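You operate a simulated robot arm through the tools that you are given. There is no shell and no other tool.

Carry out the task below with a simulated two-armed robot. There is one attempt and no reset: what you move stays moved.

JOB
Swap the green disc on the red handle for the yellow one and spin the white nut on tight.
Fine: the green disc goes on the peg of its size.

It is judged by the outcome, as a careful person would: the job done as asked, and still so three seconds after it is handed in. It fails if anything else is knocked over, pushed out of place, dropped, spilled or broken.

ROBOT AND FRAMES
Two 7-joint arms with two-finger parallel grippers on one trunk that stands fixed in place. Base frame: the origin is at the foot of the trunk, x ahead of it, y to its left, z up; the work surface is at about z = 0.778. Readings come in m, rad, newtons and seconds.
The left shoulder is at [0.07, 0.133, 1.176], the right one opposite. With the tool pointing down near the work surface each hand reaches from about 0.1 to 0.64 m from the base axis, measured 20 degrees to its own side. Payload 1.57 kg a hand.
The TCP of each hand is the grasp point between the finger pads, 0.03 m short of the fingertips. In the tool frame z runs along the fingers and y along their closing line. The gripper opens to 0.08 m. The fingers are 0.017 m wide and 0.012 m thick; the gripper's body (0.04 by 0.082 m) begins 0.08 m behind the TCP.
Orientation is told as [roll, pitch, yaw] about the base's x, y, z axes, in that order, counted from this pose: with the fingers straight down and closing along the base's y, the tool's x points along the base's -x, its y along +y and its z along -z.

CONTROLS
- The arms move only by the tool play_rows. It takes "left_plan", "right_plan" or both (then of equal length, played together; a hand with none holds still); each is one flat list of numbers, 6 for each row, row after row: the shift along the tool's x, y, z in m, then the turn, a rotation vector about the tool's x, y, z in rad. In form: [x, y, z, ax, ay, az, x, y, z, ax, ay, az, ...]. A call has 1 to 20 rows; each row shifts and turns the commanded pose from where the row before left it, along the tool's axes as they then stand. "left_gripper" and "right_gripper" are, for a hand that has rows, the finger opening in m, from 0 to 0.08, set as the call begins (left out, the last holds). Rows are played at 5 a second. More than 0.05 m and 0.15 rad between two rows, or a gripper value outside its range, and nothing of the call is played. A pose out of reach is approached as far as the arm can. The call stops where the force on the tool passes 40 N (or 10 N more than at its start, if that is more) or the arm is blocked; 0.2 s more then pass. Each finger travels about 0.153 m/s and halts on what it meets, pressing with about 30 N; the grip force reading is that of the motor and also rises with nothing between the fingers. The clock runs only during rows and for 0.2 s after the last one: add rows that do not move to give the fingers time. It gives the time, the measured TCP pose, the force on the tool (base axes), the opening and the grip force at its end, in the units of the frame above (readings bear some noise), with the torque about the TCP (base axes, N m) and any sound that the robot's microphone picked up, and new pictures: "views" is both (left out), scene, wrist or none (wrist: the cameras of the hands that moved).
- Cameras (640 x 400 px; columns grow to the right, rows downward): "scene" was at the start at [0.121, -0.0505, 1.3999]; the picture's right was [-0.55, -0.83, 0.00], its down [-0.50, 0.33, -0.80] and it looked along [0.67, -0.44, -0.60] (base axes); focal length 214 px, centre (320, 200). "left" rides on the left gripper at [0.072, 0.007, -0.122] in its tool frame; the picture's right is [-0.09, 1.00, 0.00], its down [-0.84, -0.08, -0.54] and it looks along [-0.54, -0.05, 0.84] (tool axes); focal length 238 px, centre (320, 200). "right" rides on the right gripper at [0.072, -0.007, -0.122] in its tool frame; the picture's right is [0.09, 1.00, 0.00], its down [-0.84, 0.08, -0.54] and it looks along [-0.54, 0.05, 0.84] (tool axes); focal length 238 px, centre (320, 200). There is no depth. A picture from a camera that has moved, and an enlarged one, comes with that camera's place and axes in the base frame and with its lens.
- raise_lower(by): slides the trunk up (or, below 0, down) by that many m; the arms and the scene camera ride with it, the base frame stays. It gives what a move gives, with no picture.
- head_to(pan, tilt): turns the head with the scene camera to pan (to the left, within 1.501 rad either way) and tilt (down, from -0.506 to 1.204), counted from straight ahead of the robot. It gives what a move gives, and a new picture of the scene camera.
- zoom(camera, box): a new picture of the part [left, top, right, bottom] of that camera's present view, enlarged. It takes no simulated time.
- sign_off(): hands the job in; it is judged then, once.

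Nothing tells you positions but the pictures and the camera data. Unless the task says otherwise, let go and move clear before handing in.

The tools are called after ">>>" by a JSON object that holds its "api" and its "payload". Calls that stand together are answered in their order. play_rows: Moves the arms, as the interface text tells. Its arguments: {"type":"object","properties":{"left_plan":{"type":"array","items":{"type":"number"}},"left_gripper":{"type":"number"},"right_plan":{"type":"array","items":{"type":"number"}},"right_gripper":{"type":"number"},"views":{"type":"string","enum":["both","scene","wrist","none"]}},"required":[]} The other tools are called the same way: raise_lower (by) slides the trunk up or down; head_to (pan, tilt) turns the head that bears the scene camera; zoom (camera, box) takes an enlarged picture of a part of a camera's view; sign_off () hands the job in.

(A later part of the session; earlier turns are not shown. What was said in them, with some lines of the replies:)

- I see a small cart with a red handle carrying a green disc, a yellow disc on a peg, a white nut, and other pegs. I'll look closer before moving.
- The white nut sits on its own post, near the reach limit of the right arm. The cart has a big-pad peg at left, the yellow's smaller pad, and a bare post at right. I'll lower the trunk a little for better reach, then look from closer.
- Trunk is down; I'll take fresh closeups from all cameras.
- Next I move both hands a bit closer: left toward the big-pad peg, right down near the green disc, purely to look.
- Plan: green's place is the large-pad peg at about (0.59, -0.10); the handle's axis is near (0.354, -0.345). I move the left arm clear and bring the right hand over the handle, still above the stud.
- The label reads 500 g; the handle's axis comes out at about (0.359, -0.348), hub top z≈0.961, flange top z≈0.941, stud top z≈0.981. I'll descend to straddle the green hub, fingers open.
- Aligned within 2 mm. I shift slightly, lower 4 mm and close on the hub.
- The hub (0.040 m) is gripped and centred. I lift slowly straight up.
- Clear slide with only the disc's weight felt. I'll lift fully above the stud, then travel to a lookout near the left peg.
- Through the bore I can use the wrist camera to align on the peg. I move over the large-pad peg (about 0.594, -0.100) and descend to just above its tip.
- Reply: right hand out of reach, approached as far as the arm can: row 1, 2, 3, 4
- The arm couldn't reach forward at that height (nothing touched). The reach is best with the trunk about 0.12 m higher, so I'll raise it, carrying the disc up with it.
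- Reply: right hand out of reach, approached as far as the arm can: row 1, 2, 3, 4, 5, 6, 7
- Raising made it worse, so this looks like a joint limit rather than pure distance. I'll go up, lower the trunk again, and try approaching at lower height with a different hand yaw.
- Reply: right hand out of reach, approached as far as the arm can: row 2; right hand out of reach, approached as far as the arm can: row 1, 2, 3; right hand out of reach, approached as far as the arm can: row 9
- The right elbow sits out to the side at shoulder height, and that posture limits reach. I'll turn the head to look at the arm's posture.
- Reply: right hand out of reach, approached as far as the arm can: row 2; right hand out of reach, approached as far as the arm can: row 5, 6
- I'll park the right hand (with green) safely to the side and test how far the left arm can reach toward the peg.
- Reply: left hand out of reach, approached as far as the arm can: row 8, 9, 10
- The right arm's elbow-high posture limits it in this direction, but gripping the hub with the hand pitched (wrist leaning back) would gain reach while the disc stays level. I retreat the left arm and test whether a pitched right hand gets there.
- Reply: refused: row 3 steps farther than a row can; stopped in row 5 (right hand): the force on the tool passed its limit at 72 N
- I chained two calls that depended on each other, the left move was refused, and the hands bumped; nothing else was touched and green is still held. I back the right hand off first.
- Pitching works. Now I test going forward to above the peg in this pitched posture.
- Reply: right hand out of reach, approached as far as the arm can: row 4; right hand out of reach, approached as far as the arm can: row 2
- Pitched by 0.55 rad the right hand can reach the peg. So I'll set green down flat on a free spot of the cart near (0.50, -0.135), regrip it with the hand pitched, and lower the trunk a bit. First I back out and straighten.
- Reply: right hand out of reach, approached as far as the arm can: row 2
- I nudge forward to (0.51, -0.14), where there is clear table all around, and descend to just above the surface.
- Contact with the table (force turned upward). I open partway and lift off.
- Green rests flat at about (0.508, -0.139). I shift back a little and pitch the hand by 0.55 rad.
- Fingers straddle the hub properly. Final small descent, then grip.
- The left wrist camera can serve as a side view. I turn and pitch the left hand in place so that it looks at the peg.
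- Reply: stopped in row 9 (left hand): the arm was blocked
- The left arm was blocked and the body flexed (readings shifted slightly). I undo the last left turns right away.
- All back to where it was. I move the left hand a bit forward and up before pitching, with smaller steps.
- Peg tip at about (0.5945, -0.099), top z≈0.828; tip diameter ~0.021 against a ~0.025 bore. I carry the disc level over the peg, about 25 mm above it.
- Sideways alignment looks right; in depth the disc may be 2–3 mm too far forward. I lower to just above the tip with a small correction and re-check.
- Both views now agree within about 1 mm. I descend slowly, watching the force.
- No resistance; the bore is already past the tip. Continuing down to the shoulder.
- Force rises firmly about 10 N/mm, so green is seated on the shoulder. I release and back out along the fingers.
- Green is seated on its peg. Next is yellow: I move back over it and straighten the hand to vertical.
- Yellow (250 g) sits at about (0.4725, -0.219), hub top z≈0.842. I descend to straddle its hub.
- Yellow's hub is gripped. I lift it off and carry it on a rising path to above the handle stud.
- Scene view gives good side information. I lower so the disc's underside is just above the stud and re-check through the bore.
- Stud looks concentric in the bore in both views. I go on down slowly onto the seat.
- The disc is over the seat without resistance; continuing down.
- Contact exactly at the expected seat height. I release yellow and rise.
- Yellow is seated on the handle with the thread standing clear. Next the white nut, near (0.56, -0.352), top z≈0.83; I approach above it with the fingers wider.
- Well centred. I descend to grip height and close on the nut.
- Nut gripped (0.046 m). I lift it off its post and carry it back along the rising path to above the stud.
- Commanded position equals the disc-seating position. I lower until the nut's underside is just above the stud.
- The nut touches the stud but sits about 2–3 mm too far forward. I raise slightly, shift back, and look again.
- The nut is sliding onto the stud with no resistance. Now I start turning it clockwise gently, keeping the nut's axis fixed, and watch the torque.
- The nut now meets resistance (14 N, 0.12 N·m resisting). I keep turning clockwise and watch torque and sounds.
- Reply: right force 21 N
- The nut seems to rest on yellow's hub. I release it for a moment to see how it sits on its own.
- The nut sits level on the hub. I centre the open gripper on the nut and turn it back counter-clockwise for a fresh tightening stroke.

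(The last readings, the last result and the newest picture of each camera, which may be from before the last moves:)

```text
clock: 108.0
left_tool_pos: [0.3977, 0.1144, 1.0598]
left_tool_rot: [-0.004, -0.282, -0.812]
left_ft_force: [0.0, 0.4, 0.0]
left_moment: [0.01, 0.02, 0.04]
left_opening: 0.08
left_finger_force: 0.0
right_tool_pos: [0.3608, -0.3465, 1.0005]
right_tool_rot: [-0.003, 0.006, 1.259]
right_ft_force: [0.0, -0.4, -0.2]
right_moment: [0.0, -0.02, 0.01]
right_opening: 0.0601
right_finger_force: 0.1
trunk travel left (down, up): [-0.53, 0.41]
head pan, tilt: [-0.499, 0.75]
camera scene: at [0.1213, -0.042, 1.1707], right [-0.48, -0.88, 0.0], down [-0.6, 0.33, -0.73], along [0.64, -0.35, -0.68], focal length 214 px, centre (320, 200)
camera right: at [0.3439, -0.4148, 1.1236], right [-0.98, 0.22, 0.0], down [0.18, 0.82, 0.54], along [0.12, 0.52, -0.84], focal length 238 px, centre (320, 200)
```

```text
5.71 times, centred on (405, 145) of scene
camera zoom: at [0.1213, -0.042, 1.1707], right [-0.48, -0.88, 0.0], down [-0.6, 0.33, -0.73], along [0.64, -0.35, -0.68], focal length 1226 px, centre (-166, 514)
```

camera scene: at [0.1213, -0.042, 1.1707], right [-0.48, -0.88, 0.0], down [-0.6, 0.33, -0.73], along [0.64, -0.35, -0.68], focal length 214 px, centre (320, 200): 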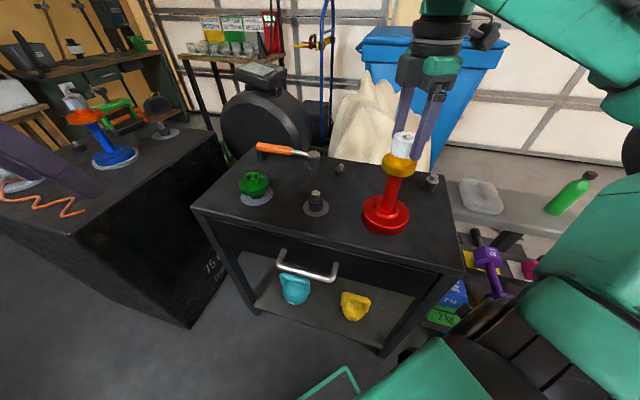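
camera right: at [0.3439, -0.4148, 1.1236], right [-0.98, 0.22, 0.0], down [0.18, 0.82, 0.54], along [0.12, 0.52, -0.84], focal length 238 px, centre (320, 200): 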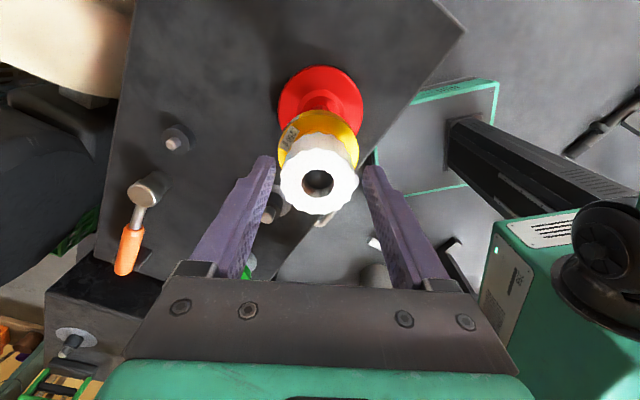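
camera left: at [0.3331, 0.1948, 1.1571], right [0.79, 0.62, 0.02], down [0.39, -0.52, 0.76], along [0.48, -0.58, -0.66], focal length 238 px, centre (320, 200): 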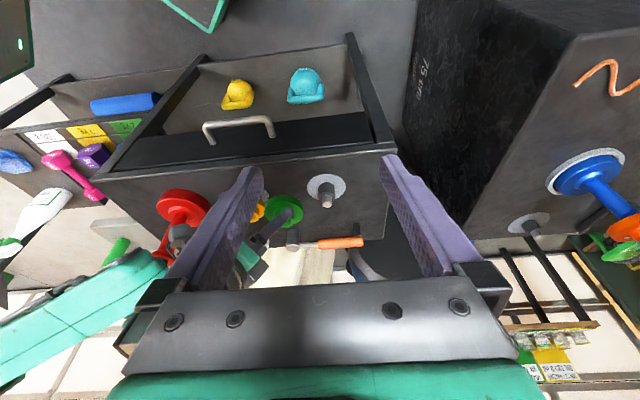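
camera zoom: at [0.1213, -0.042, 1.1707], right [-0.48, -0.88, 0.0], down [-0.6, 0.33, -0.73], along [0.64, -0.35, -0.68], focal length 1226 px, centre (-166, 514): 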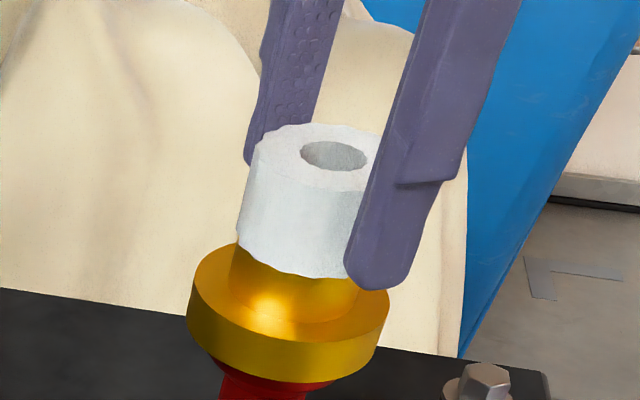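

Nicely centred after a small sideways correction. I grip, press lightly, and make a long clockwise stroke.

>>> {"api": "play_rows", "payload": {"right_plan": [0, -0.0015, 0, 0, 0, 0, 0, 0, 0, 0, 0, 0], "views": "none"}}

>>> {"api": "play_rows", "payload": {"right_plan": [0, 0, 0, 0, 0, 0, 0, 0, 0, 0, 0, 0, 0, 0, 0, 0, 0, 0], "right_gripper": 0.0, "views": "none"}}

>>> {"api": "play_rows", "payload": {"right_plan": [0, 0, 0.001, 0, 0, 0.1, 0, 0, 0, 0, 0, 0.15, 0, 0, 0, 0, 0, 0.15, 0, 0, 0, 0, 0, 0.15], "views": "none"}}

```text
clock: 108.6
left_tool_pos: [0.398, 0.1149, 1.0613]
left_tool_rot: [-0.003, -0.285, -0.813]
left_ft_force: [-0.2, 0.3, -0.1]
left_moment: [-0.02, -0.03, 0.04]
left_opening: 0.0796
left_finger_force: 0.0
right_tool_pos: [0.3612, -0.3481, 1.0012]
right_tool_rot: [-0.002, 0.004, 1.255]
right_ft_force: [0.4, -0.1, 0.1]
right_moment: [-0.03, -0.01, 0.02]
right_opening: 0.0599
right_finger_force: 0.0
trunk travel left (down, up): [-0.53, 0.41]
head pan, tilt: [-0.499, 0.75]
```

```text
clock: 109.4
left_tool_pos: [0.3971, 0.1139, 1.0606]
left_tool_rot: [-0.002, -0.283, -0.812]
left_ft_force: [-1.8, -0.1, 0.0]
left_moment: [-0.01, 0.01, -0.04]
left_opening: 0.0801
left_finger_force: 0.1
right_tool_pos: [0.3612, -0.3474, 1.0011]
right_tool_rot: [-0.003, 0.007, 1.251]
right_ft_force: [-2.2, 1.1, -2.1]
right_moment: [0.06, 0.05, -0.01]
right_opening: 0.0449
right_finger_force: 30.0
trunk travel left (down, up): [-0.53, 0.41]
head pan, tilt: [-0.499, 0.75]
```

```text
clock: 110.4
left_tool_pos: [0.3977, 0.1146, 1.0611]
left_tool_rot: [-0.003, -0.284, -0.813]
left_ft_force: [-0.7, 0.4, 0.5]
left_moment: [0.04, -0.02, -0.02]
left_opening: 0.0799
left_finger_force: 0.0
right_tool_pos: [0.3615, -0.348, 1.001]
right_tool_rot: [-0.008, 0.003, 0.7]
right_ft_force: [2.1, -2.8, 8.1]
right_moment: [-0.12, -0.06, 0.02]
right_opening: 0.0446
right_finger_force: 29.8
trunk travel left (down, up): [-0.53, 0.41]
head pan, tilt: [-0.499, 0.75]
```

>>> {"api": "play_rows", "payload": {"right_plan": [0, 0, 0, 0, 0, 0.15, 0, 0, 0, 0, 0, 0.15, 0, 0, 0, 0, 0, 0.15, 0, 0, 0, 0, 0, 0.15, 0, 0, 0, 0, 0, 0.15, 0, 0, 0, 0, 0, 0.15, 0, 0, 0, 0, 0, 0.15, 0, 0, 0, 0, 0, 0.15, 0, 0, 0, 0, 0, 0.15, 0, 0, 0, 0, 0, 0.15]}}

>>> {"api": "zoom", "payload": {"camera": "scene", "box": [370, 110, 440, 180]}}

>>> {"api": "zoom", "payload": {"camera": "right", "box": [260, 80, 380, 230]}}

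```text
clock: 112.6
left_tool_pos: [0.3972, 0.1146, 1.0597]
left_tool_rot: [-0.003, -0.284, -0.815]
left_ft_force: [0.1, -0.3, -0.3]
left_moment: [-0.02, -0.01, -0.04]
left_opening: 0.0798
left_finger_force: 0.1
right_tool_pos: [0.3608, -0.3472, 1.0003]
right_tool_rot: [-0.001, -0.007, -0.797]
right_ft_force: [3.0, -6.0, 13.7]
right_moment: [-0.27, -0.08, 0.07]
right_opening: 0.0446
right_finger_force: 30.3
trunk travel left (down, up): [-0.53, 0.41]
head pan, tilt: [-0.499, 0.75]
camera scene: at [0.1205, -0.0421, 1.1709], right [-0.48, -0.88, 0.0], down [-0.6, 0.33, -0.73], along [0.64, -0.35, -0.68], focal length 214 px, centre (320, 200)
camera right: at [0.3056, -0.2982, 1.1224], right [0.65, 0.76, 0.0], down [0.64, -0.54, 0.55], along [0.42, -0.36, -0.84], focal length 238 px, centre (320, 200)
```

scene: 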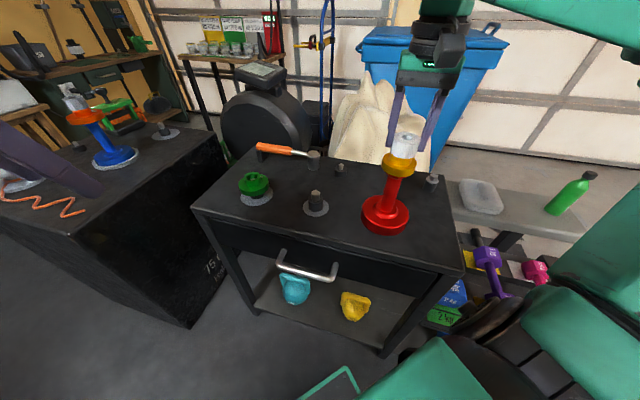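
right: 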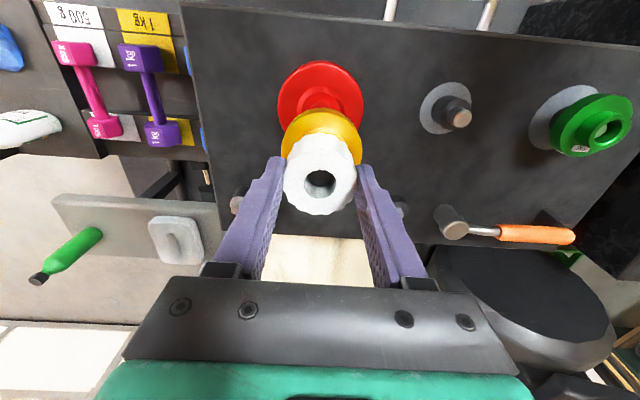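

```text
5.71 times, centred on (405, 145) of scene
camera zoom: at [0.1205, -0.0421, 1.1709], right [-0.48, -0.88, 0.0], down [-0.6, 0.33, -0.73], along [0.64, -0.35, -0.68], focal length 1226 px, centre (-166, 514)
```

zoom: 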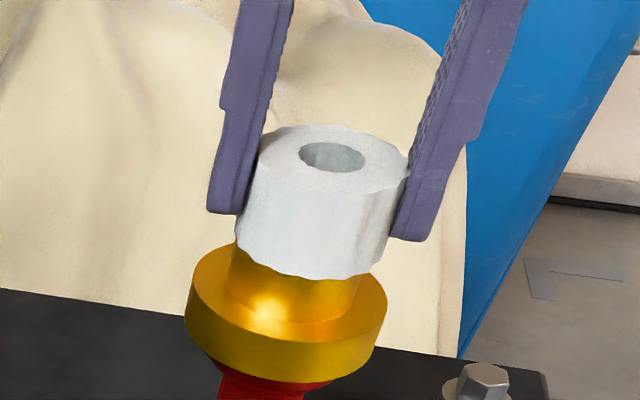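

```text
2.67 times, centred on (320, 155) of right
camera zoom: at [0.3056, -0.2982, 1.1224], right [0.65, 0.76, 0.0], down [0.64, -0.54, 0.55], along [0.42, -0.36, -0.84], focal length 636 px, centre (320, 320)
```

zoom: 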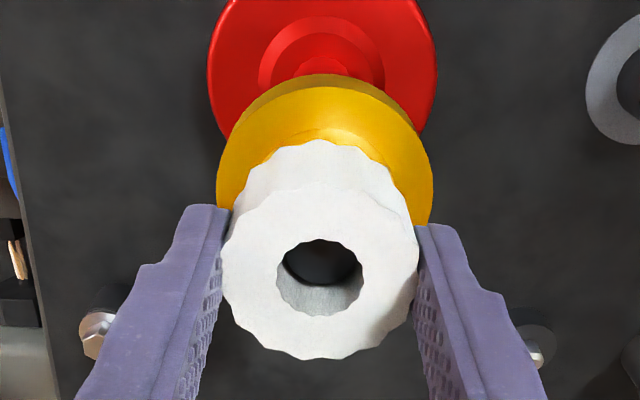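

I need to know whether the nut is really down on the hub. The left camera has a flatter view of that joint, so I zoom there.

>>> {"api": "zoom", "payload": {"camera": "left", "box": [155, 240, 215, 290]}}

>>> {"api": "zoom", "payload": {"camera": "scene", "box": [388, 128, 422, 162]}}

```text
8.00 times, centred on (185, 265) of left
camera zoom: at [0.3317, 0.194, 1.1576], right [0.79, 0.62, 0.02], down [0.39, -0.53, 0.75], along [0.48, -0.58, -0.66], focal length 1907 px, centre (1400, -320)
```

zoom: 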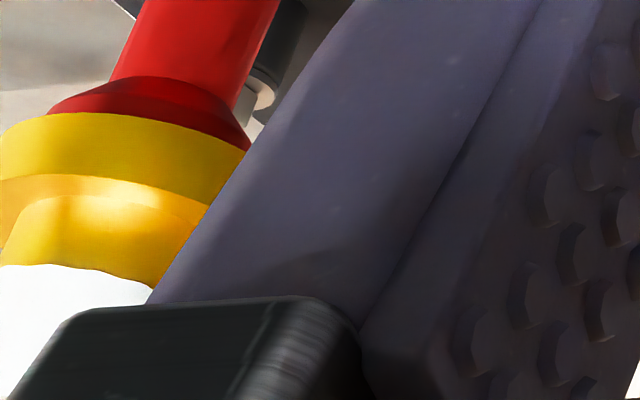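

```text
11.76 times, centred on (405, 145) of scene
camera zoom: at [0.1205, -0.0421, 1.1709], right [-0.48, -0.88, 0.0], down [-0.6, 0.33, -0.73], along [0.64, -0.35, -0.68], focal length 2523 px, centre (-680, 847)
```

zoom: 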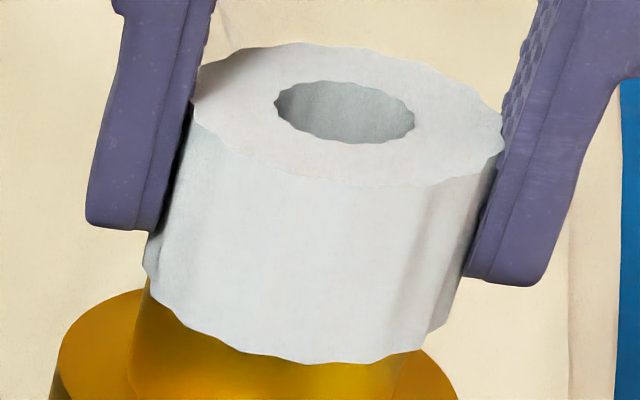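

Both views show the nut's rim right on the hub with no gap. To learn whether the thread holds, I gently tug it up about 2 mm.

>>> {"api": "play_rows", "payload": {"right_plan": [0, 0, -0.001, 0, 0, 0, 0, 0, -0.001, 0, 0, 0, 0, 0, -0.0005, 0, 0, 0], "views": "none"}}

>>> {"api": "zoom", "payload": {"camera": "scene", "box": [388, 128, 422, 162]}}

```text
clock: 113.4
left_tool_pos: [0.3984, 0.1141, 1.0589]
left_tool_rot: [-0.002, -0.282, -0.813]
left_ft_force: [-0.1, 0.5, -0.5]
left_moment: [-0.01, 0.0, 0.0]
left_opening: 0.0799
left_finger_force: 0.0
right_tool_pos: [0.3625, -0.3479, 0.9996]
right_tool_rot: [-0.003, 0.001, -0.793]
right_ft_force: [-1.2, -0.7, -7.2]
right_moment: [-0.21, -0.14, 0.0]
right_opening: 0.0448
right_finger_force: 29.9
trunk travel left (down, up): [-0.53, 0.41]
head pan, tilt: [-0.499, 0.75]
```

```text
11.76 times, centred on (405, 145) of scene
camera zoom: at [0.1217, -0.0428, 1.1703], right [-0.48, -0.88, 0.0], down [-0.6, 0.33, -0.73], along [0.64, -0.35, -0.68], focal length 2523 px, centre (-680, 847)
```

zoom: 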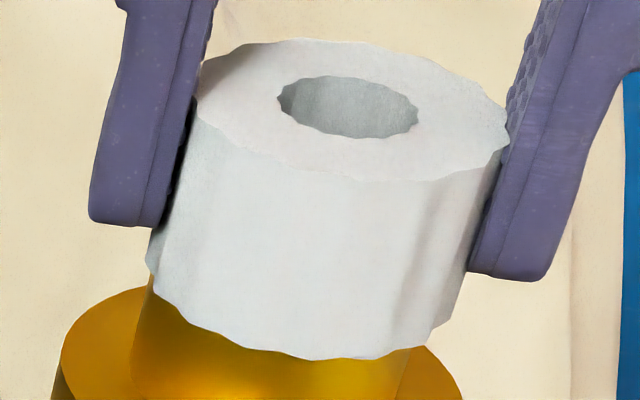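

The tug is resisted (about 7 N) — so the thread has caught the nut. It just isn't tight yet; I keep spinning clockwise with light axial load.

>>> {"api": "play_rows", "payload": {"right_plan": [0, 0, 0.001, 0, 0, 0.15, 0, 0, 0.0002, 0, 0, 0.15, 0, 0, 0, 0, 0, 0.15, 0, 0, 0, 0, 0, 0.15, 0, 0, 0, 0, 0, 0.15, 0, 0, 0, 0, 0, 0.15], "views": "none"}}

```text
clock: 114.8
left_tool_pos: [0.3993, 0.1145, 1.0606]
left_tool_rot: [-0.003, -0.283, -0.814]
left_ft_force: [-0.9, -1.0, -0.5]
left_moment: [-0.01, 0.01, 0.0]
left_opening: 0.0802
left_finger_force: 0.1
right_tool_pos: [0.3627, -0.3496, 1.001]
right_tool_rot: [0.0, -0.005, -1.695]
right_ft_force: [-0.6, 0.4, -5.4]
right_moment: [0.0, 0.09, 0.28]
right_opening: 0.0443
right_finger_force: 29.7
trunk travel left (down, up): [-0.53, 0.41]
head pan, tilt: [-0.499, 0.75]
```

Torque is rising (0.28 N·m) and the nut pulls the hand down: it is screwing in. I follow it down a little and continue.

>>> {"api": "play_rows", "payload": {"right_plan": [0, 0, 0.0006, 0, 0, 0.12, 0, 0, 0.0002, 0, 0, 0.12, 0, 0, 0.0002, 0, 0, 0.12]}}

>>> {"api": "zoom", "payload": {"camera": "scene", "box": [350, 110, 450, 250]}}

>>> {"api": "zoom", "payload": {"camera": "right", "box": [260, 80, 380, 230]}}

```text
clock: 115.6
left_tool_pos: [0.398, 0.1145, 1.0598]
left_tool_rot: [-0.005, -0.284, -0.813]
left_ft_force: [-0.5, 0.2, -0.7]
left_moment: [-0.04, -0.03, -0.01]
left_opening: 0.0802
left_finger_force: 0.0
right_tool_pos: [0.3617, -0.3469, 1.0002]
right_tool_rot: [0.006, -0.004, -2.057]
right_ft_force: [-1.6, -0.3, 4.3]
right_moment: [0.0, 0.17, 0.44]
right_opening: 0.0448
right_finger_force: 30.0
trunk travel left (down, up): [-0.53, 0.41]
head pan, tilt: [-0.499, 0.75]
camera scene: at [0.1207, -0.0416, 1.1709], right [-0.48, -0.88, 0.0], down [-0.6, 0.33, -0.73], along [0.64, -0.35, -0.68], focal length 214 px, centre (320, 200)
camera right: at [0.3885, -0.2776, 1.1229], right [0.92, -0.38, 0.01], down [-0.32, -0.77, 0.55], along [-0.2, -0.51, -0.84], focal length 238 px, centre (320, 200)
```

scene: 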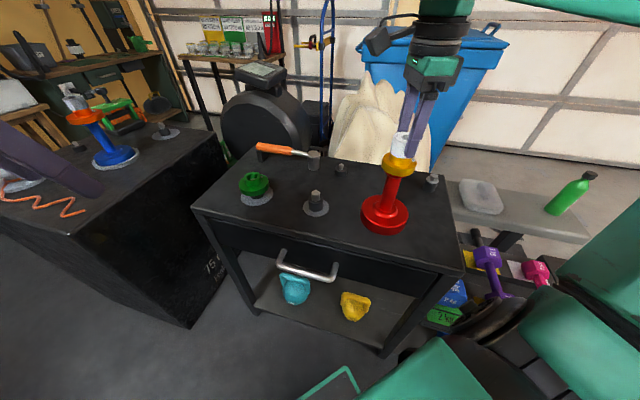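
right: 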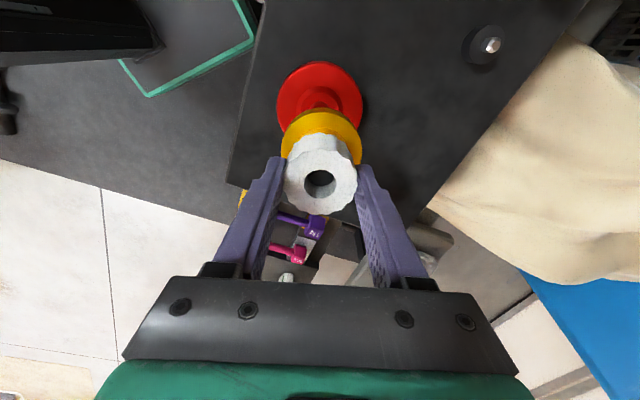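

```text
2.86 times, centred on (400, 180) of scene
camera zoom: at [0.1207, -0.0416, 1.1709], right [-0.48, -0.88, 0.0], down [-0.6, 0.33, -0.73], along [0.64, -0.35, -0.68], focal length 613 px, centre (91, 257)
```

zoom: 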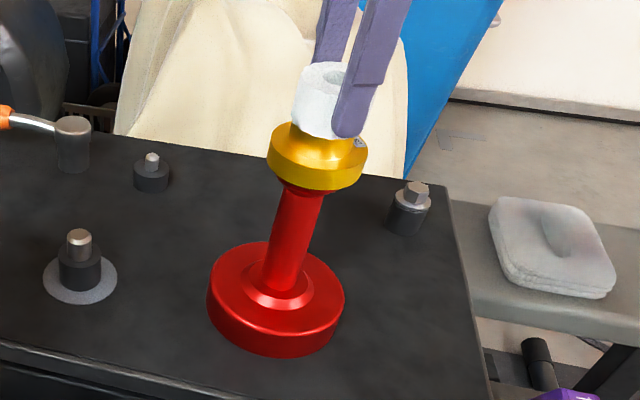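

```text
2.67 times, centred on (320, 155) of right
camera zoom: at [0.3885, -0.2776, 1.1229], right [0.92, -0.38, 0.01], down [-0.32, -0.77, 0.55], along [-0.2, -0.51, -0.84], focal length 636 px, centre (320, 320)
```

zoom: 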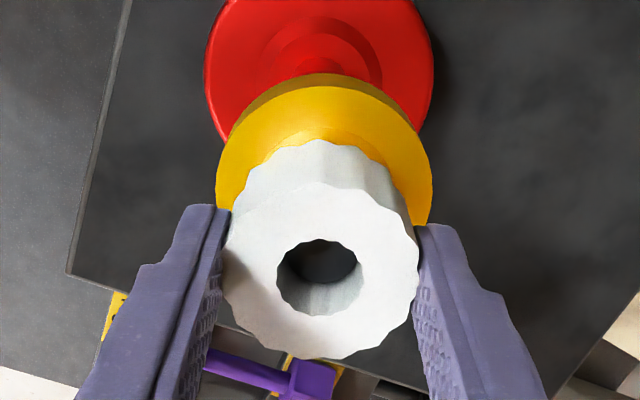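

Torque keeps building (0.44 N·m). A bit further to snug it up.

>>> {"api": "play_rows", "payload": {"right_plan": [0, 0, 0, 0, 0, 0.12, 0, 0, 0, 0, 0, 0.12, 0, 0, 0, 0, 0, 0.12], "views": "none"}}

>>> {"api": "zoom", "payload": {"camera": "scene", "box": [370, 110, 440, 180]}}

```text
clock: 116.4
left_tool_pos: [0.3969, 0.1149, 1.0593]
left_tool_rot: [-0.002, -0.286, -0.812]
left_ft_force: [0.0, -0.4, 0.0]
left_moment: [0.0, 0.0, -0.03]
left_opening: 0.08
left_finger_force: 0.0
right_tool_pos: [0.3618, -0.3466, 0.9998]
right_tool_rot: [0.008, -0.001, -2.418]
right_ft_force: [0.3, 0.5, 4.9]
right_moment: [0.02, 0.18, 0.44]
right_opening: 0.0446
right_finger_force: 29.8
trunk travel left (down, up): [-0.53, 0.41]
head pan, tilt: [-0.499, 0.75]
```

```text
5.71 times, centred on (405, 145) of scene
camera zoom: at [0.1207, -0.0414, 1.1708], right [-0.48, -0.88, 0.0], down [-0.6, 0.33, -0.73], along [0.64, -0.35, -0.68], focal length 1226 px, centre (-166, 514)
```

zoom: 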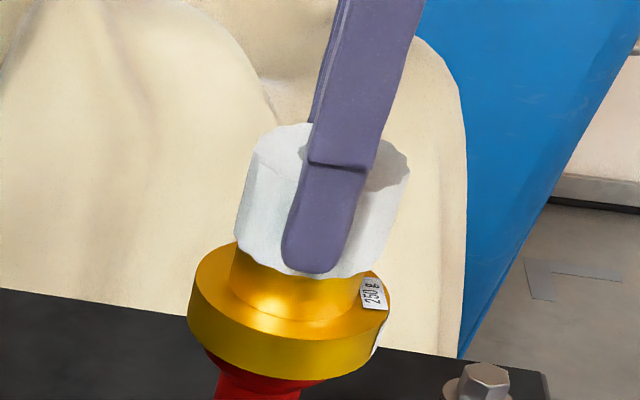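

The torque holds at 0.44 N·m while yellow's label turns along, so the whole handle now slips on the cart: the nut is snug. For a firmer final turn I'll regrip and press down more so that the handle's base holds.

>>> {"api": "play_rows", "payload": {"right_plan": [0, 0, -0.0003, 0, 0, 0, 0, 0, 0, 0, 0, 0], "right_gripper": 0.06, "views": "none"}}

>>> {"api": "play_rows", "payload": {"right_plan": [0, 0, 0, 0, 0, -0.15, 0, 0, 0, 0, 0, -0.15, 0, 0, 0, 0, 0, -0.15, 0, 0, 0, 0, 0, -0.15, 0, 0, 0, 0, 0, -0.15, 0, 0, 0, 0, 0, -0.15, 0, 0, 0, 0, 0, -0.15, 0, 0, 0, 0, 0, -0.15, 0, 0, 0, 0, 0, -0.15, 0, 0, 0, 0, 0, -0.15, 0, 0, 0, 0, 0, -0.15, 0, 0, 0, 0, 0, -0.15, 0, 0, 0, 0, 0, -0.15, 0, 0, 0, 0, 0, -0.15, 0, 0, 0, 0, 0, -0.15, 0, 0, 0, 0, 0, -0.15, 0, 0, 0, 0, 0, -0.15, 0, 0, 0, 0, 0, -0.15, 0, 0, 0, 0, 0, -0.15]}}

>>> {"api": "zoom", "payload": {"camera": "right", "box": [260, 80, 380, 230]}}

>>> {"api": "zoom", "payload": {"camera": "scene", "box": [370, 110, 440, 180]}}

```text
clock: 117.0
left_tool_pos: [0.3977, 0.1153, 1.0598]
left_tool_rot: [-0.003, -0.282, -0.813]
left_ft_force: [0.1, 0.9, -1.0]
left_moment: [-0.03, -0.01, 0.0]
left_opening: 0.0801
left_finger_force: 0.0
right_tool_pos: [0.3626, -0.3489, 1.0014]
right_tool_rot: [0.006, -0.003, -2.415]
right_ft_force: [-0.1, 0.1, -0.6]
right_moment: [-0.03, -0.03, 0.04]
right_opening: 0.06
right_finger_force: 0.1
trunk travel left (down, up): [-0.53, 0.41]
head pan, tilt: [-0.499, 0.75]
```

```text
clock: 121.0
left_tool_pos: [0.3976, 0.1137, 1.0594]
left_tool_rot: [-0.003, -0.285, -0.814]
left_ft_force: [-0.7, 0.0, -0.7]
left_moment: [-0.01, 0.0, -0.01]
left_opening: 0.0799
left_finger_force: 0.0
right_tool_pos: [0.3619, -0.3471, 0.9998]
right_tool_rot: [-0.006, 0.002, 0.436]
right_ft_force: [0.3, 0.3, -0.5]
right_moment: [0.02, 0.0, 0.02]
right_opening: 0.0602
right_finger_force: 0.1
trunk travel left (down, up): [-0.53, 0.41]
head pan, tilt: [-0.499, 0.75]
camera scene: at [0.1213, -0.042, 1.1707], right [-0.48, -0.88, 0.0], down [-0.6, 0.33, -0.73], along [0.64, -0.35, -0.68], focal length 214 px, centre (320, 200)
camera right: at [0.2992, -0.3811, 1.123], right [-0.5, 0.86, -0.01], down [0.72, 0.43, 0.54], along [0.47, 0.27, -0.84], focal length 238 px, centre (320, 200)
```

scene: 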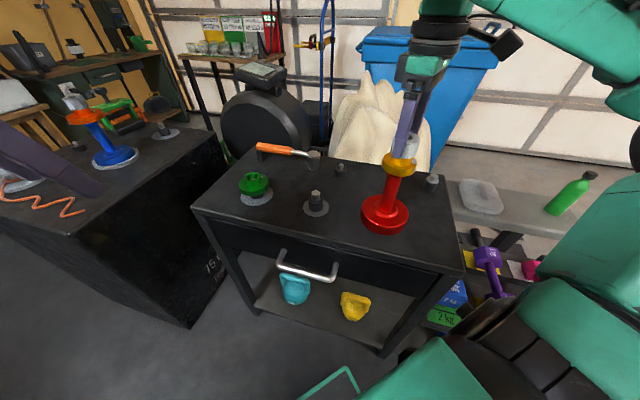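
right: 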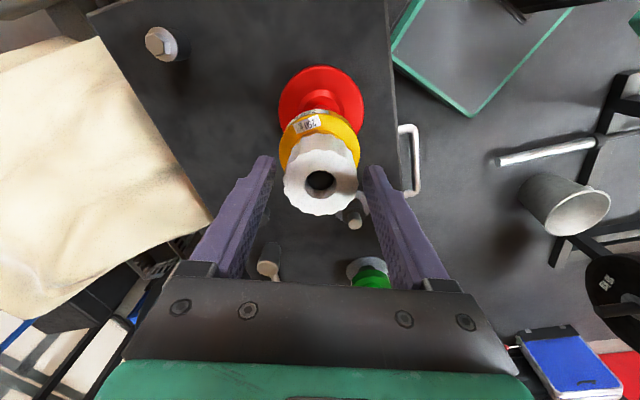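

```text
2.67 times, centred on (320, 155) of right
camera zoom: at [0.2992, -0.3811, 1.123], right [-0.5, 0.86, -0.01], down [0.72, 0.43, 0.54], along [0.47, 0.27, -0.84], focal length 636 px, centre (320, 320)
```

zoom: 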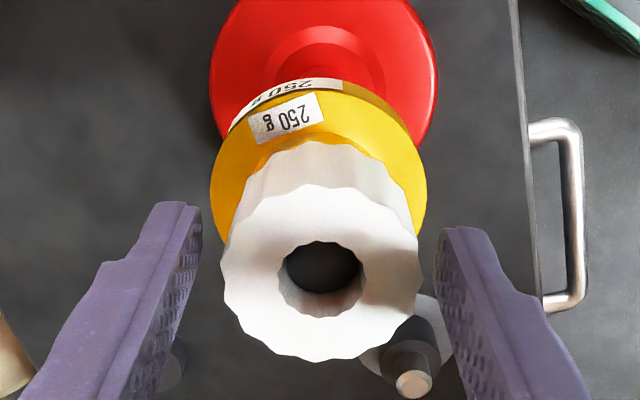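

```text
5.71 times, centred on (405, 145) of scene
camera zoom: at [0.1213, -0.042, 1.1707], right [-0.48, -0.88, 0.0], down [-0.6, 0.33, -0.73], along [0.64, -0.35, -0.68], focal length 1226 px, centre (-166, 514)
```

zoom: 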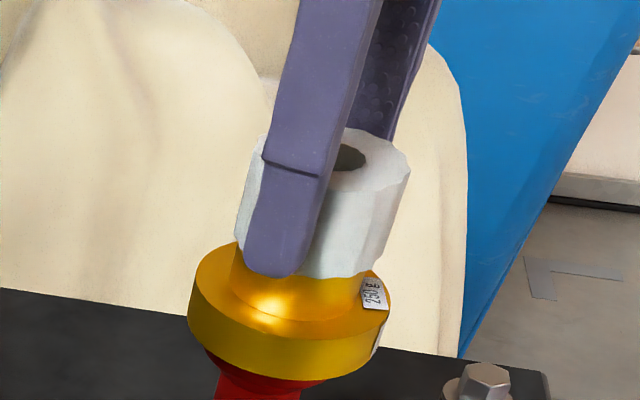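

>>> {"api": "play_rows", "payload": {"right_plan": [0, 0, 0, 0, 0, 0, 0, 0, 0, 0, 0, 0, 0, 0, 0, 0, 0, 0], "right_gripper": 0.0, "views": "none"}}

>>> {"api": "play_rows", "payload": {"right_plan": [0, 0, 0.001, 0, 0, 0, 0, 0, 0.001, 0, 0, 0.05, 0, 0, 0, 0, 0, 0.1, 0, 0, 0, 0, 0, 0.1], "views": "none"}}

```text
clock: 121.8
left_tool_pos: [0.3978, 0.1153, 1.0589]
left_tool_rot: [-0.005, -0.282, -0.813]
left_ft_force: [0.0, 0.3, 0.1]
left_moment: [-0.01, -0.01, 0.02]
left_opening: 0.0802
left_finger_force: 0.1
right_tool_pos: [0.3613, -0.3466, 0.9989]
right_tool_rot: [-0.005, 0.0, 0.436]
right_ft_force: [-2.4, 1.1, -2.7]
right_moment: [0.12, 0.06, 0.04]
right_opening: 0.0469
right_finger_force: 29.9
trunk travel left (down, up): [-0.53, 0.41]
head pan, tilt: [-0.499, 0.75]
```

```text
clock: 122.8
left_tool_pos: [0.3977, 0.1156, 1.0595]
left_tool_rot: [-0.004, -0.282, -0.813]
left_ft_force: [0.1, 1.5, 0.4]
left_moment: [-0.01, 0.02, 0.01]
left_opening: 0.0799
left_finger_force: 0.0
right_tool_pos: [0.3614, -0.3478, 0.9983]
right_tool_rot: [-0.004, 0.002, 0.182]
right_ft_force: [0.6, 0.4, 2.0]
right_moment: [0.08, 0.08, 0.09]
right_opening: 0.0454
right_finger_force: 29.9
trunk travel left (down, up): [-0.53, 0.41]
head pan, tilt: [-0.499, 0.75]
```

>>> {"api": "play_rows", "payload": {"right_plan": [0, 0, 0.001, 0, 0, 0.1, 0, 0, 0.001, 0, 0, 0.1, 0, 0, 0, 0, 0, 0.1, 0, 0, 0, 0, 0, 0.1], "views": "none"}}

>>> {"api": "zoom", "payload": {"camera": "scene", "box": [370, 110, 440, 180]}}

```text
clock: 123.8
left_tool_pos: [0.3959, 0.1153, 1.0601]
left_tool_rot: [-0.002, -0.285, -0.812]
left_ft_force: [-0.5, -1.0, 0.8]
left_moment: [-0.03, 0.0, 0.01]
left_opening: 0.08
left_finger_force: 0.0
right_tool_pos: [0.361, -0.3467, 0.9975]
right_tool_rot: [-0.007, -0.005, -0.219]
right_ft_force: [-0.7, 0.2, 10.7]
right_moment: [0.12, 0.11, 0.6]
right_opening: 0.0444
right_finger_force: 30.0
trunk travel left (down, up): [-0.53, 0.41]
head pan, tilt: [-0.499, 0.75]
```

```text
5.71 times, centred on (405, 145) of scene
camera zoom: at [0.1199, -0.0407, 1.171], right [-0.48, -0.88, 0.0], down [-0.6, 0.33, -0.73], along [0.64, -0.35, -0.68], focal length 1226 px, centre (-166, 514)
```

zoom: 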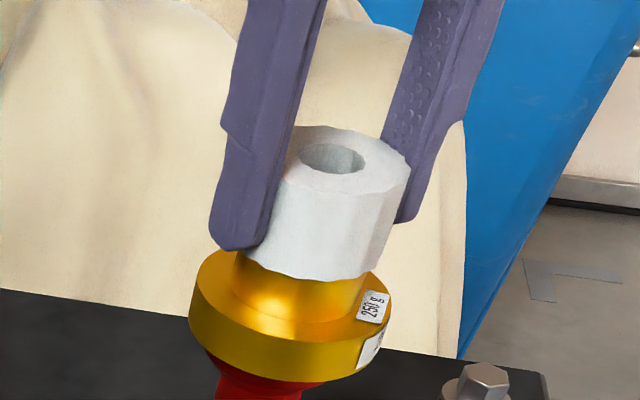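

>>> {"api": "play_rows", "payload": {"right_plan": [0, 0, 0.001, 0, 0, 0.05, 0, 0, 0.001, 0, 0, 0.1, 0, 0, 0, 0, 0, 0.1, 0, 0, 0, 0, 0, 0.1], "views": "none"}}

>>> {"api": "zoom", "payload": {"camera": "scene", "box": [350, 110, 450, 250]}}

```text
clock: 124.8
left_tool_pos: [0.3968, 0.116, 1.0591]
left_tool_rot: [-0.003, -0.282, -0.813]
left_ft_force: [0.1, 0.5, 0.3]
left_moment: [0.0, 0.0, -0.02]
left_opening: 0.0799
left_finger_force: 0.1
right_tool_pos: [0.3614, -0.346, 0.9941]
right_tool_rot: [-0.004, -0.003, -0.568]
right_ft_force: [-0.2, 2.0, 5.5]
right_moment: [0.14, 0.01, 0.43]
right_opening: 0.0461
right_finger_force: 30.1
trunk travel left (down, up): [-0.53, 0.41]
head pan, tilt: [-0.499, 0.75]
```

```text
2.86 times, centred on (400, 180) of scene
camera zoom: at [0.1204, -0.0408, 1.1707], right [-0.48, -0.88, 0.0], down [-0.6, 0.33, -0.73], along [0.64, -0.35, -0.68], focal length 613 px, centre (91, 257)
```

zoom: 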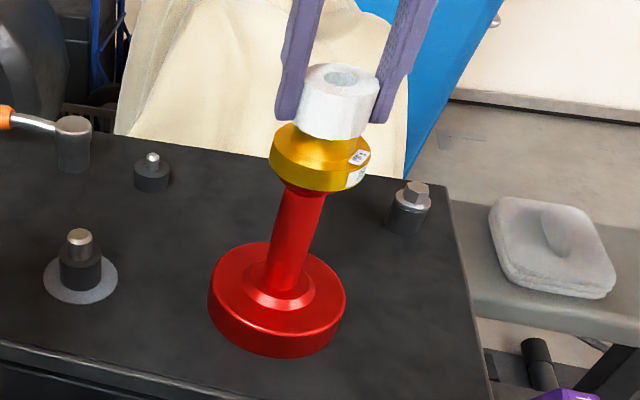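

The fingers now slip over the nut's lobes at about 0.6 N·m, i.e. as tight as the grip can make it. One last check turn.

>>> {"api": "play_rows", "payload": {"right_plan": [0, 0, -0.001, 0, 0, 0.1, 0, 0, 0, 0, 0, 0.1, 0, 0, 0, 0, 0, 0.1], "views": "none"}}

>>> {"api": "zoom", "payload": {"camera": "scene", "box": [370, 110, 440, 180]}}

>>> {"api": "zoom", "payload": {"camera": "right", "box": [260, 80, 380, 230]}}

```text
clock: 125.6
left_tool_pos: [0.3992, 0.1148, 1.0602]
left_tool_rot: [-0.004, -0.283, -0.814]
left_ft_force: [0.2, 0.7, 0.1]
left_moment: [0.05, 0.0, 0.01]
left_opening: 0.0801
left_finger_force: 0.0
right_tool_pos: [0.3625, -0.3482, 0.994]
right_tool_rot: [-0.002, -0.003, -0.868]
right_ft_force: [-0.2, 0.9, -7.0]
right_moment: [0.02, -0.03, 0.18]
right_opening: 0.0462
right_finger_force: 29.5
trunk travel left (down, up): [-0.53, 0.41]
head pan, tilt: [-0.499, 0.75]
```

```text
5.71 times, centred on (405, 145) of scene
camera zoom: at [0.1221, -0.0426, 1.1705], right [-0.48, -0.88, 0.0], down [-0.6, 0.33, -0.73], along [0.64, -0.35, -0.68], focal length 1226 px, centre (-166, 514)
```

zoom: 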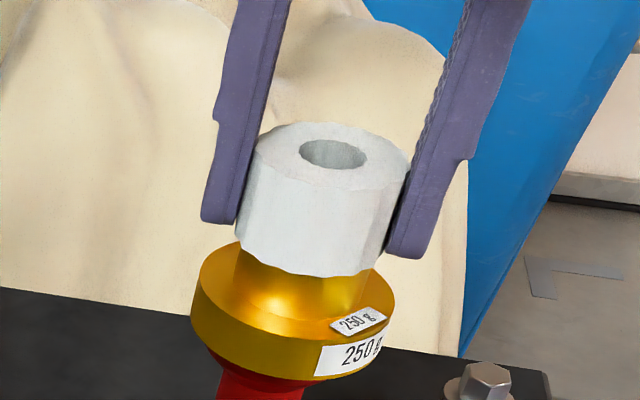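

```text
2.67 times, centred on (320, 155) of right
camera zoom: at [0.3109, -0.295, 1.117], right [0.7, 0.71, 0.0], down [0.6, -0.59, 0.54], along [0.39, -0.38, -0.84], focal length 636 px, centre (320, 320)
```

zoom: 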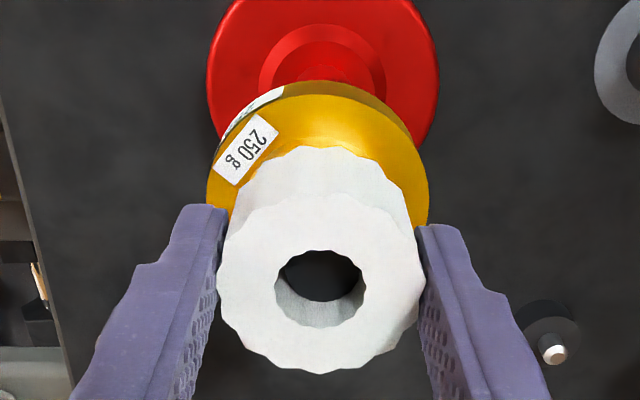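

Yellow, nut and handle now turn as one body: the nut is tight. I release, rise straight up and move clear.

>>> {"api": "play_rows", "payload": {"right_plan": [0, 0, 0.0007, 0, 0, 0, 0, 0, 0, 0, 0, 0, 0, 0, 0, 0, 0, 0], "right_gripper": 0.07, "views": "none"}}

>>> {"api": "play_rows", "payload": {"right_plan": [0, 0, -0.03, 0, 0, 0, 0, 0, -0.03, 0, 0, 0, 0, 0, -0.03, 0, 0, 0, 0, 0, -0.03, 0, 0, 0, 0.03, 0, 0, 0, 0, 0, 0.03, 0, 0, 0, 0, 0]}}

>>> {"api": "zoom", "payload": {"camera": "scene", "box": [220, 120, 460, 250]}}

>>> {"api": "zoom", "payload": {"camera": "scene", "box": [388, 128, 422, 162]}}

```text
clock: 126.4
left_tool_pos: [0.3969, 0.1149, 1.0607]
left_tool_rot: [-0.002, -0.286, -0.813]
left_ft_force: [0.0, -0.5, 0.4]
left_moment: [0.01, 0.0, 0.04]
left_opening: 0.08
left_finger_force: 0.1
right_tool_pos: [0.3607, -0.3471, 0.994]
right_tool_rot: [-0.004, -0.006, -0.867]
right_ft_force: [-0.2, -0.2, 1.1]
right_moment: [-0.01, 0.02, -0.01]
right_opening: 0.0699
right_finger_force: 0.1
trunk travel left (down, up): [-0.53, 0.41]
head pan, tilt: [-0.499, 0.75]
```

```text
clock: 127.8
left_tool_pos: [0.3971, 0.1158, 1.0606]
left_tool_rot: [-0.003, -0.285, -0.814]
left_ft_force: [-0.3, 0.7, 0.8]
left_moment: [0.0, -0.04, 0.02]
left_opening: 0.0802
left_finger_force: 0.0
right_tool_pos: [0.3218, -0.3005, 1.1031]
right_tool_rot: [-0.003, -0.007, -0.866]
right_ft_force: [0.3, 0.3, 0.3]
right_moment: [-0.02, 0.0, -0.01]
right_opening: 0.0701
right_finger_force: 0.1
right hand out of reach, approached as far as the arm can: row 4
trunk travel left (down, up): [-0.53, 0.41]
head pan, tilt: [-0.499, 0.75]
camera scene: at [0.1205, -0.041, 1.1709], right [-0.48, -0.88, 0.0], down [-0.6, 0.33, -0.73], along [0.64, -0.35, -0.68], focal length 214 px, centre (320, 200)
camera right: at [0.2693, -0.2471, 1.2253], right [0.7, 0.71, 0.0], down [0.6, -0.58, 0.55], along [0.39, -0.38, -0.84], focal length 238 px, centre (320, 200)
```

scene: 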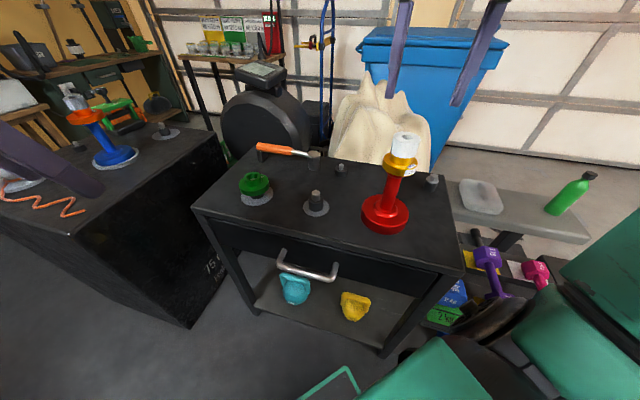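
right: 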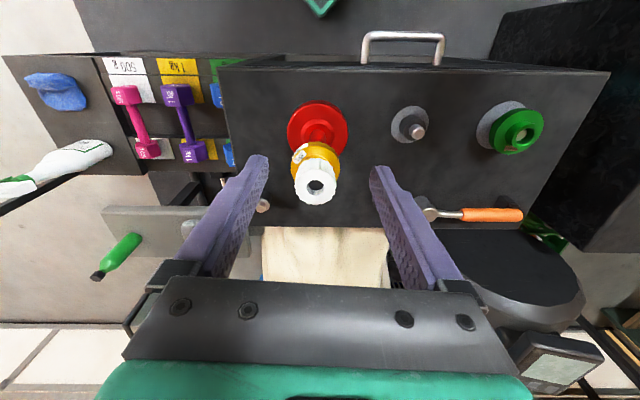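

```text
2.67 times, centred on (340, 185) of scene
camera zoom: at [0.1205, -0.041, 1.1709], right [-0.48, -0.88, 0.0], down [-0.6, 0.33, -0.73], along [0.64, -0.35, -0.68], focal length 572 px, centre (267, 240)
```

zoom: 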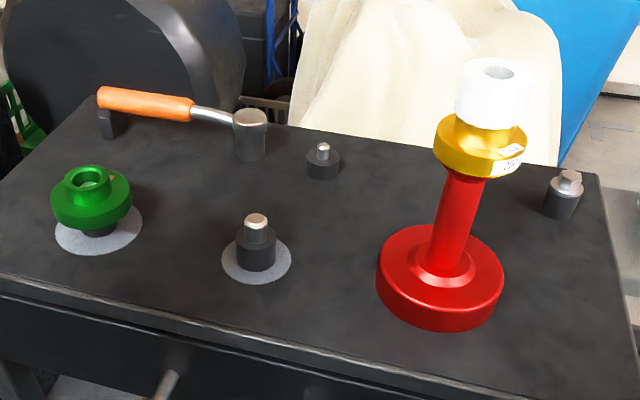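

```text
11.76 times, centred on (405, 145) of scene
camera zoom: at [0.1205, -0.041, 1.1709], right [-0.48, -0.88, 0.0], down [-0.6, 0.33, -0.73], along [0.64, -0.35, -0.68], focal length 2523 px, centre (-680, 847)
```

zoom: 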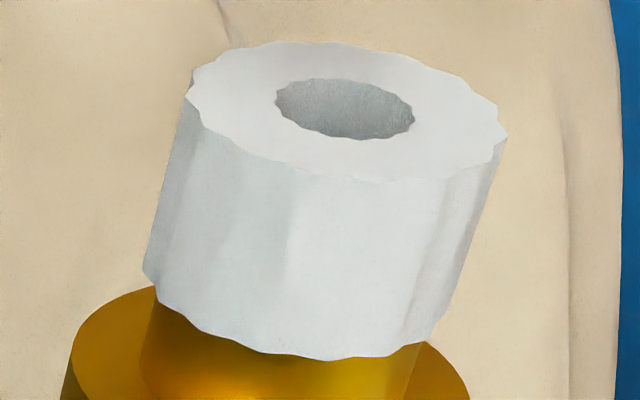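

Green rests on the large-pad peg, yellow is on the red handle and the white nut sits tight against it. Nothing else has moved and both hands are clear, so I hand the job in.

>>> {"api": "sign_off", "payload": {}}

```text
The job is handed in.
```

The swap is done and handed in. The green disc (500 g) is on the large-pad peg, the yellow disc (250 g) is on the red handle, and the white nut is screwed down on it.

- **Nut:** I tightened it until the fingers began slipping on it, at about 0.6 N·m. By then the yellow disc was turning along with the nut. From the low torque I took the whole handle to be slipping on the cart as one piece. I had no hand free to hold the handle, so that is as tight as I could get it.
- **Green disc's peg:** I chose it by pad size. The disc is about 76 mm across, and the pad is about 86 mm. The yellow disc's own pad, about 67 mm, was too small.
- **Bumps:** The two hands knocked into each other once, and the left arm was blocked once. Neither moved anything on the cart. The green disc spent a moment flat on a clear patch of the cart while I regripped it.

In the last pictures, everything else on the cart was where it started, and both hands were clear.
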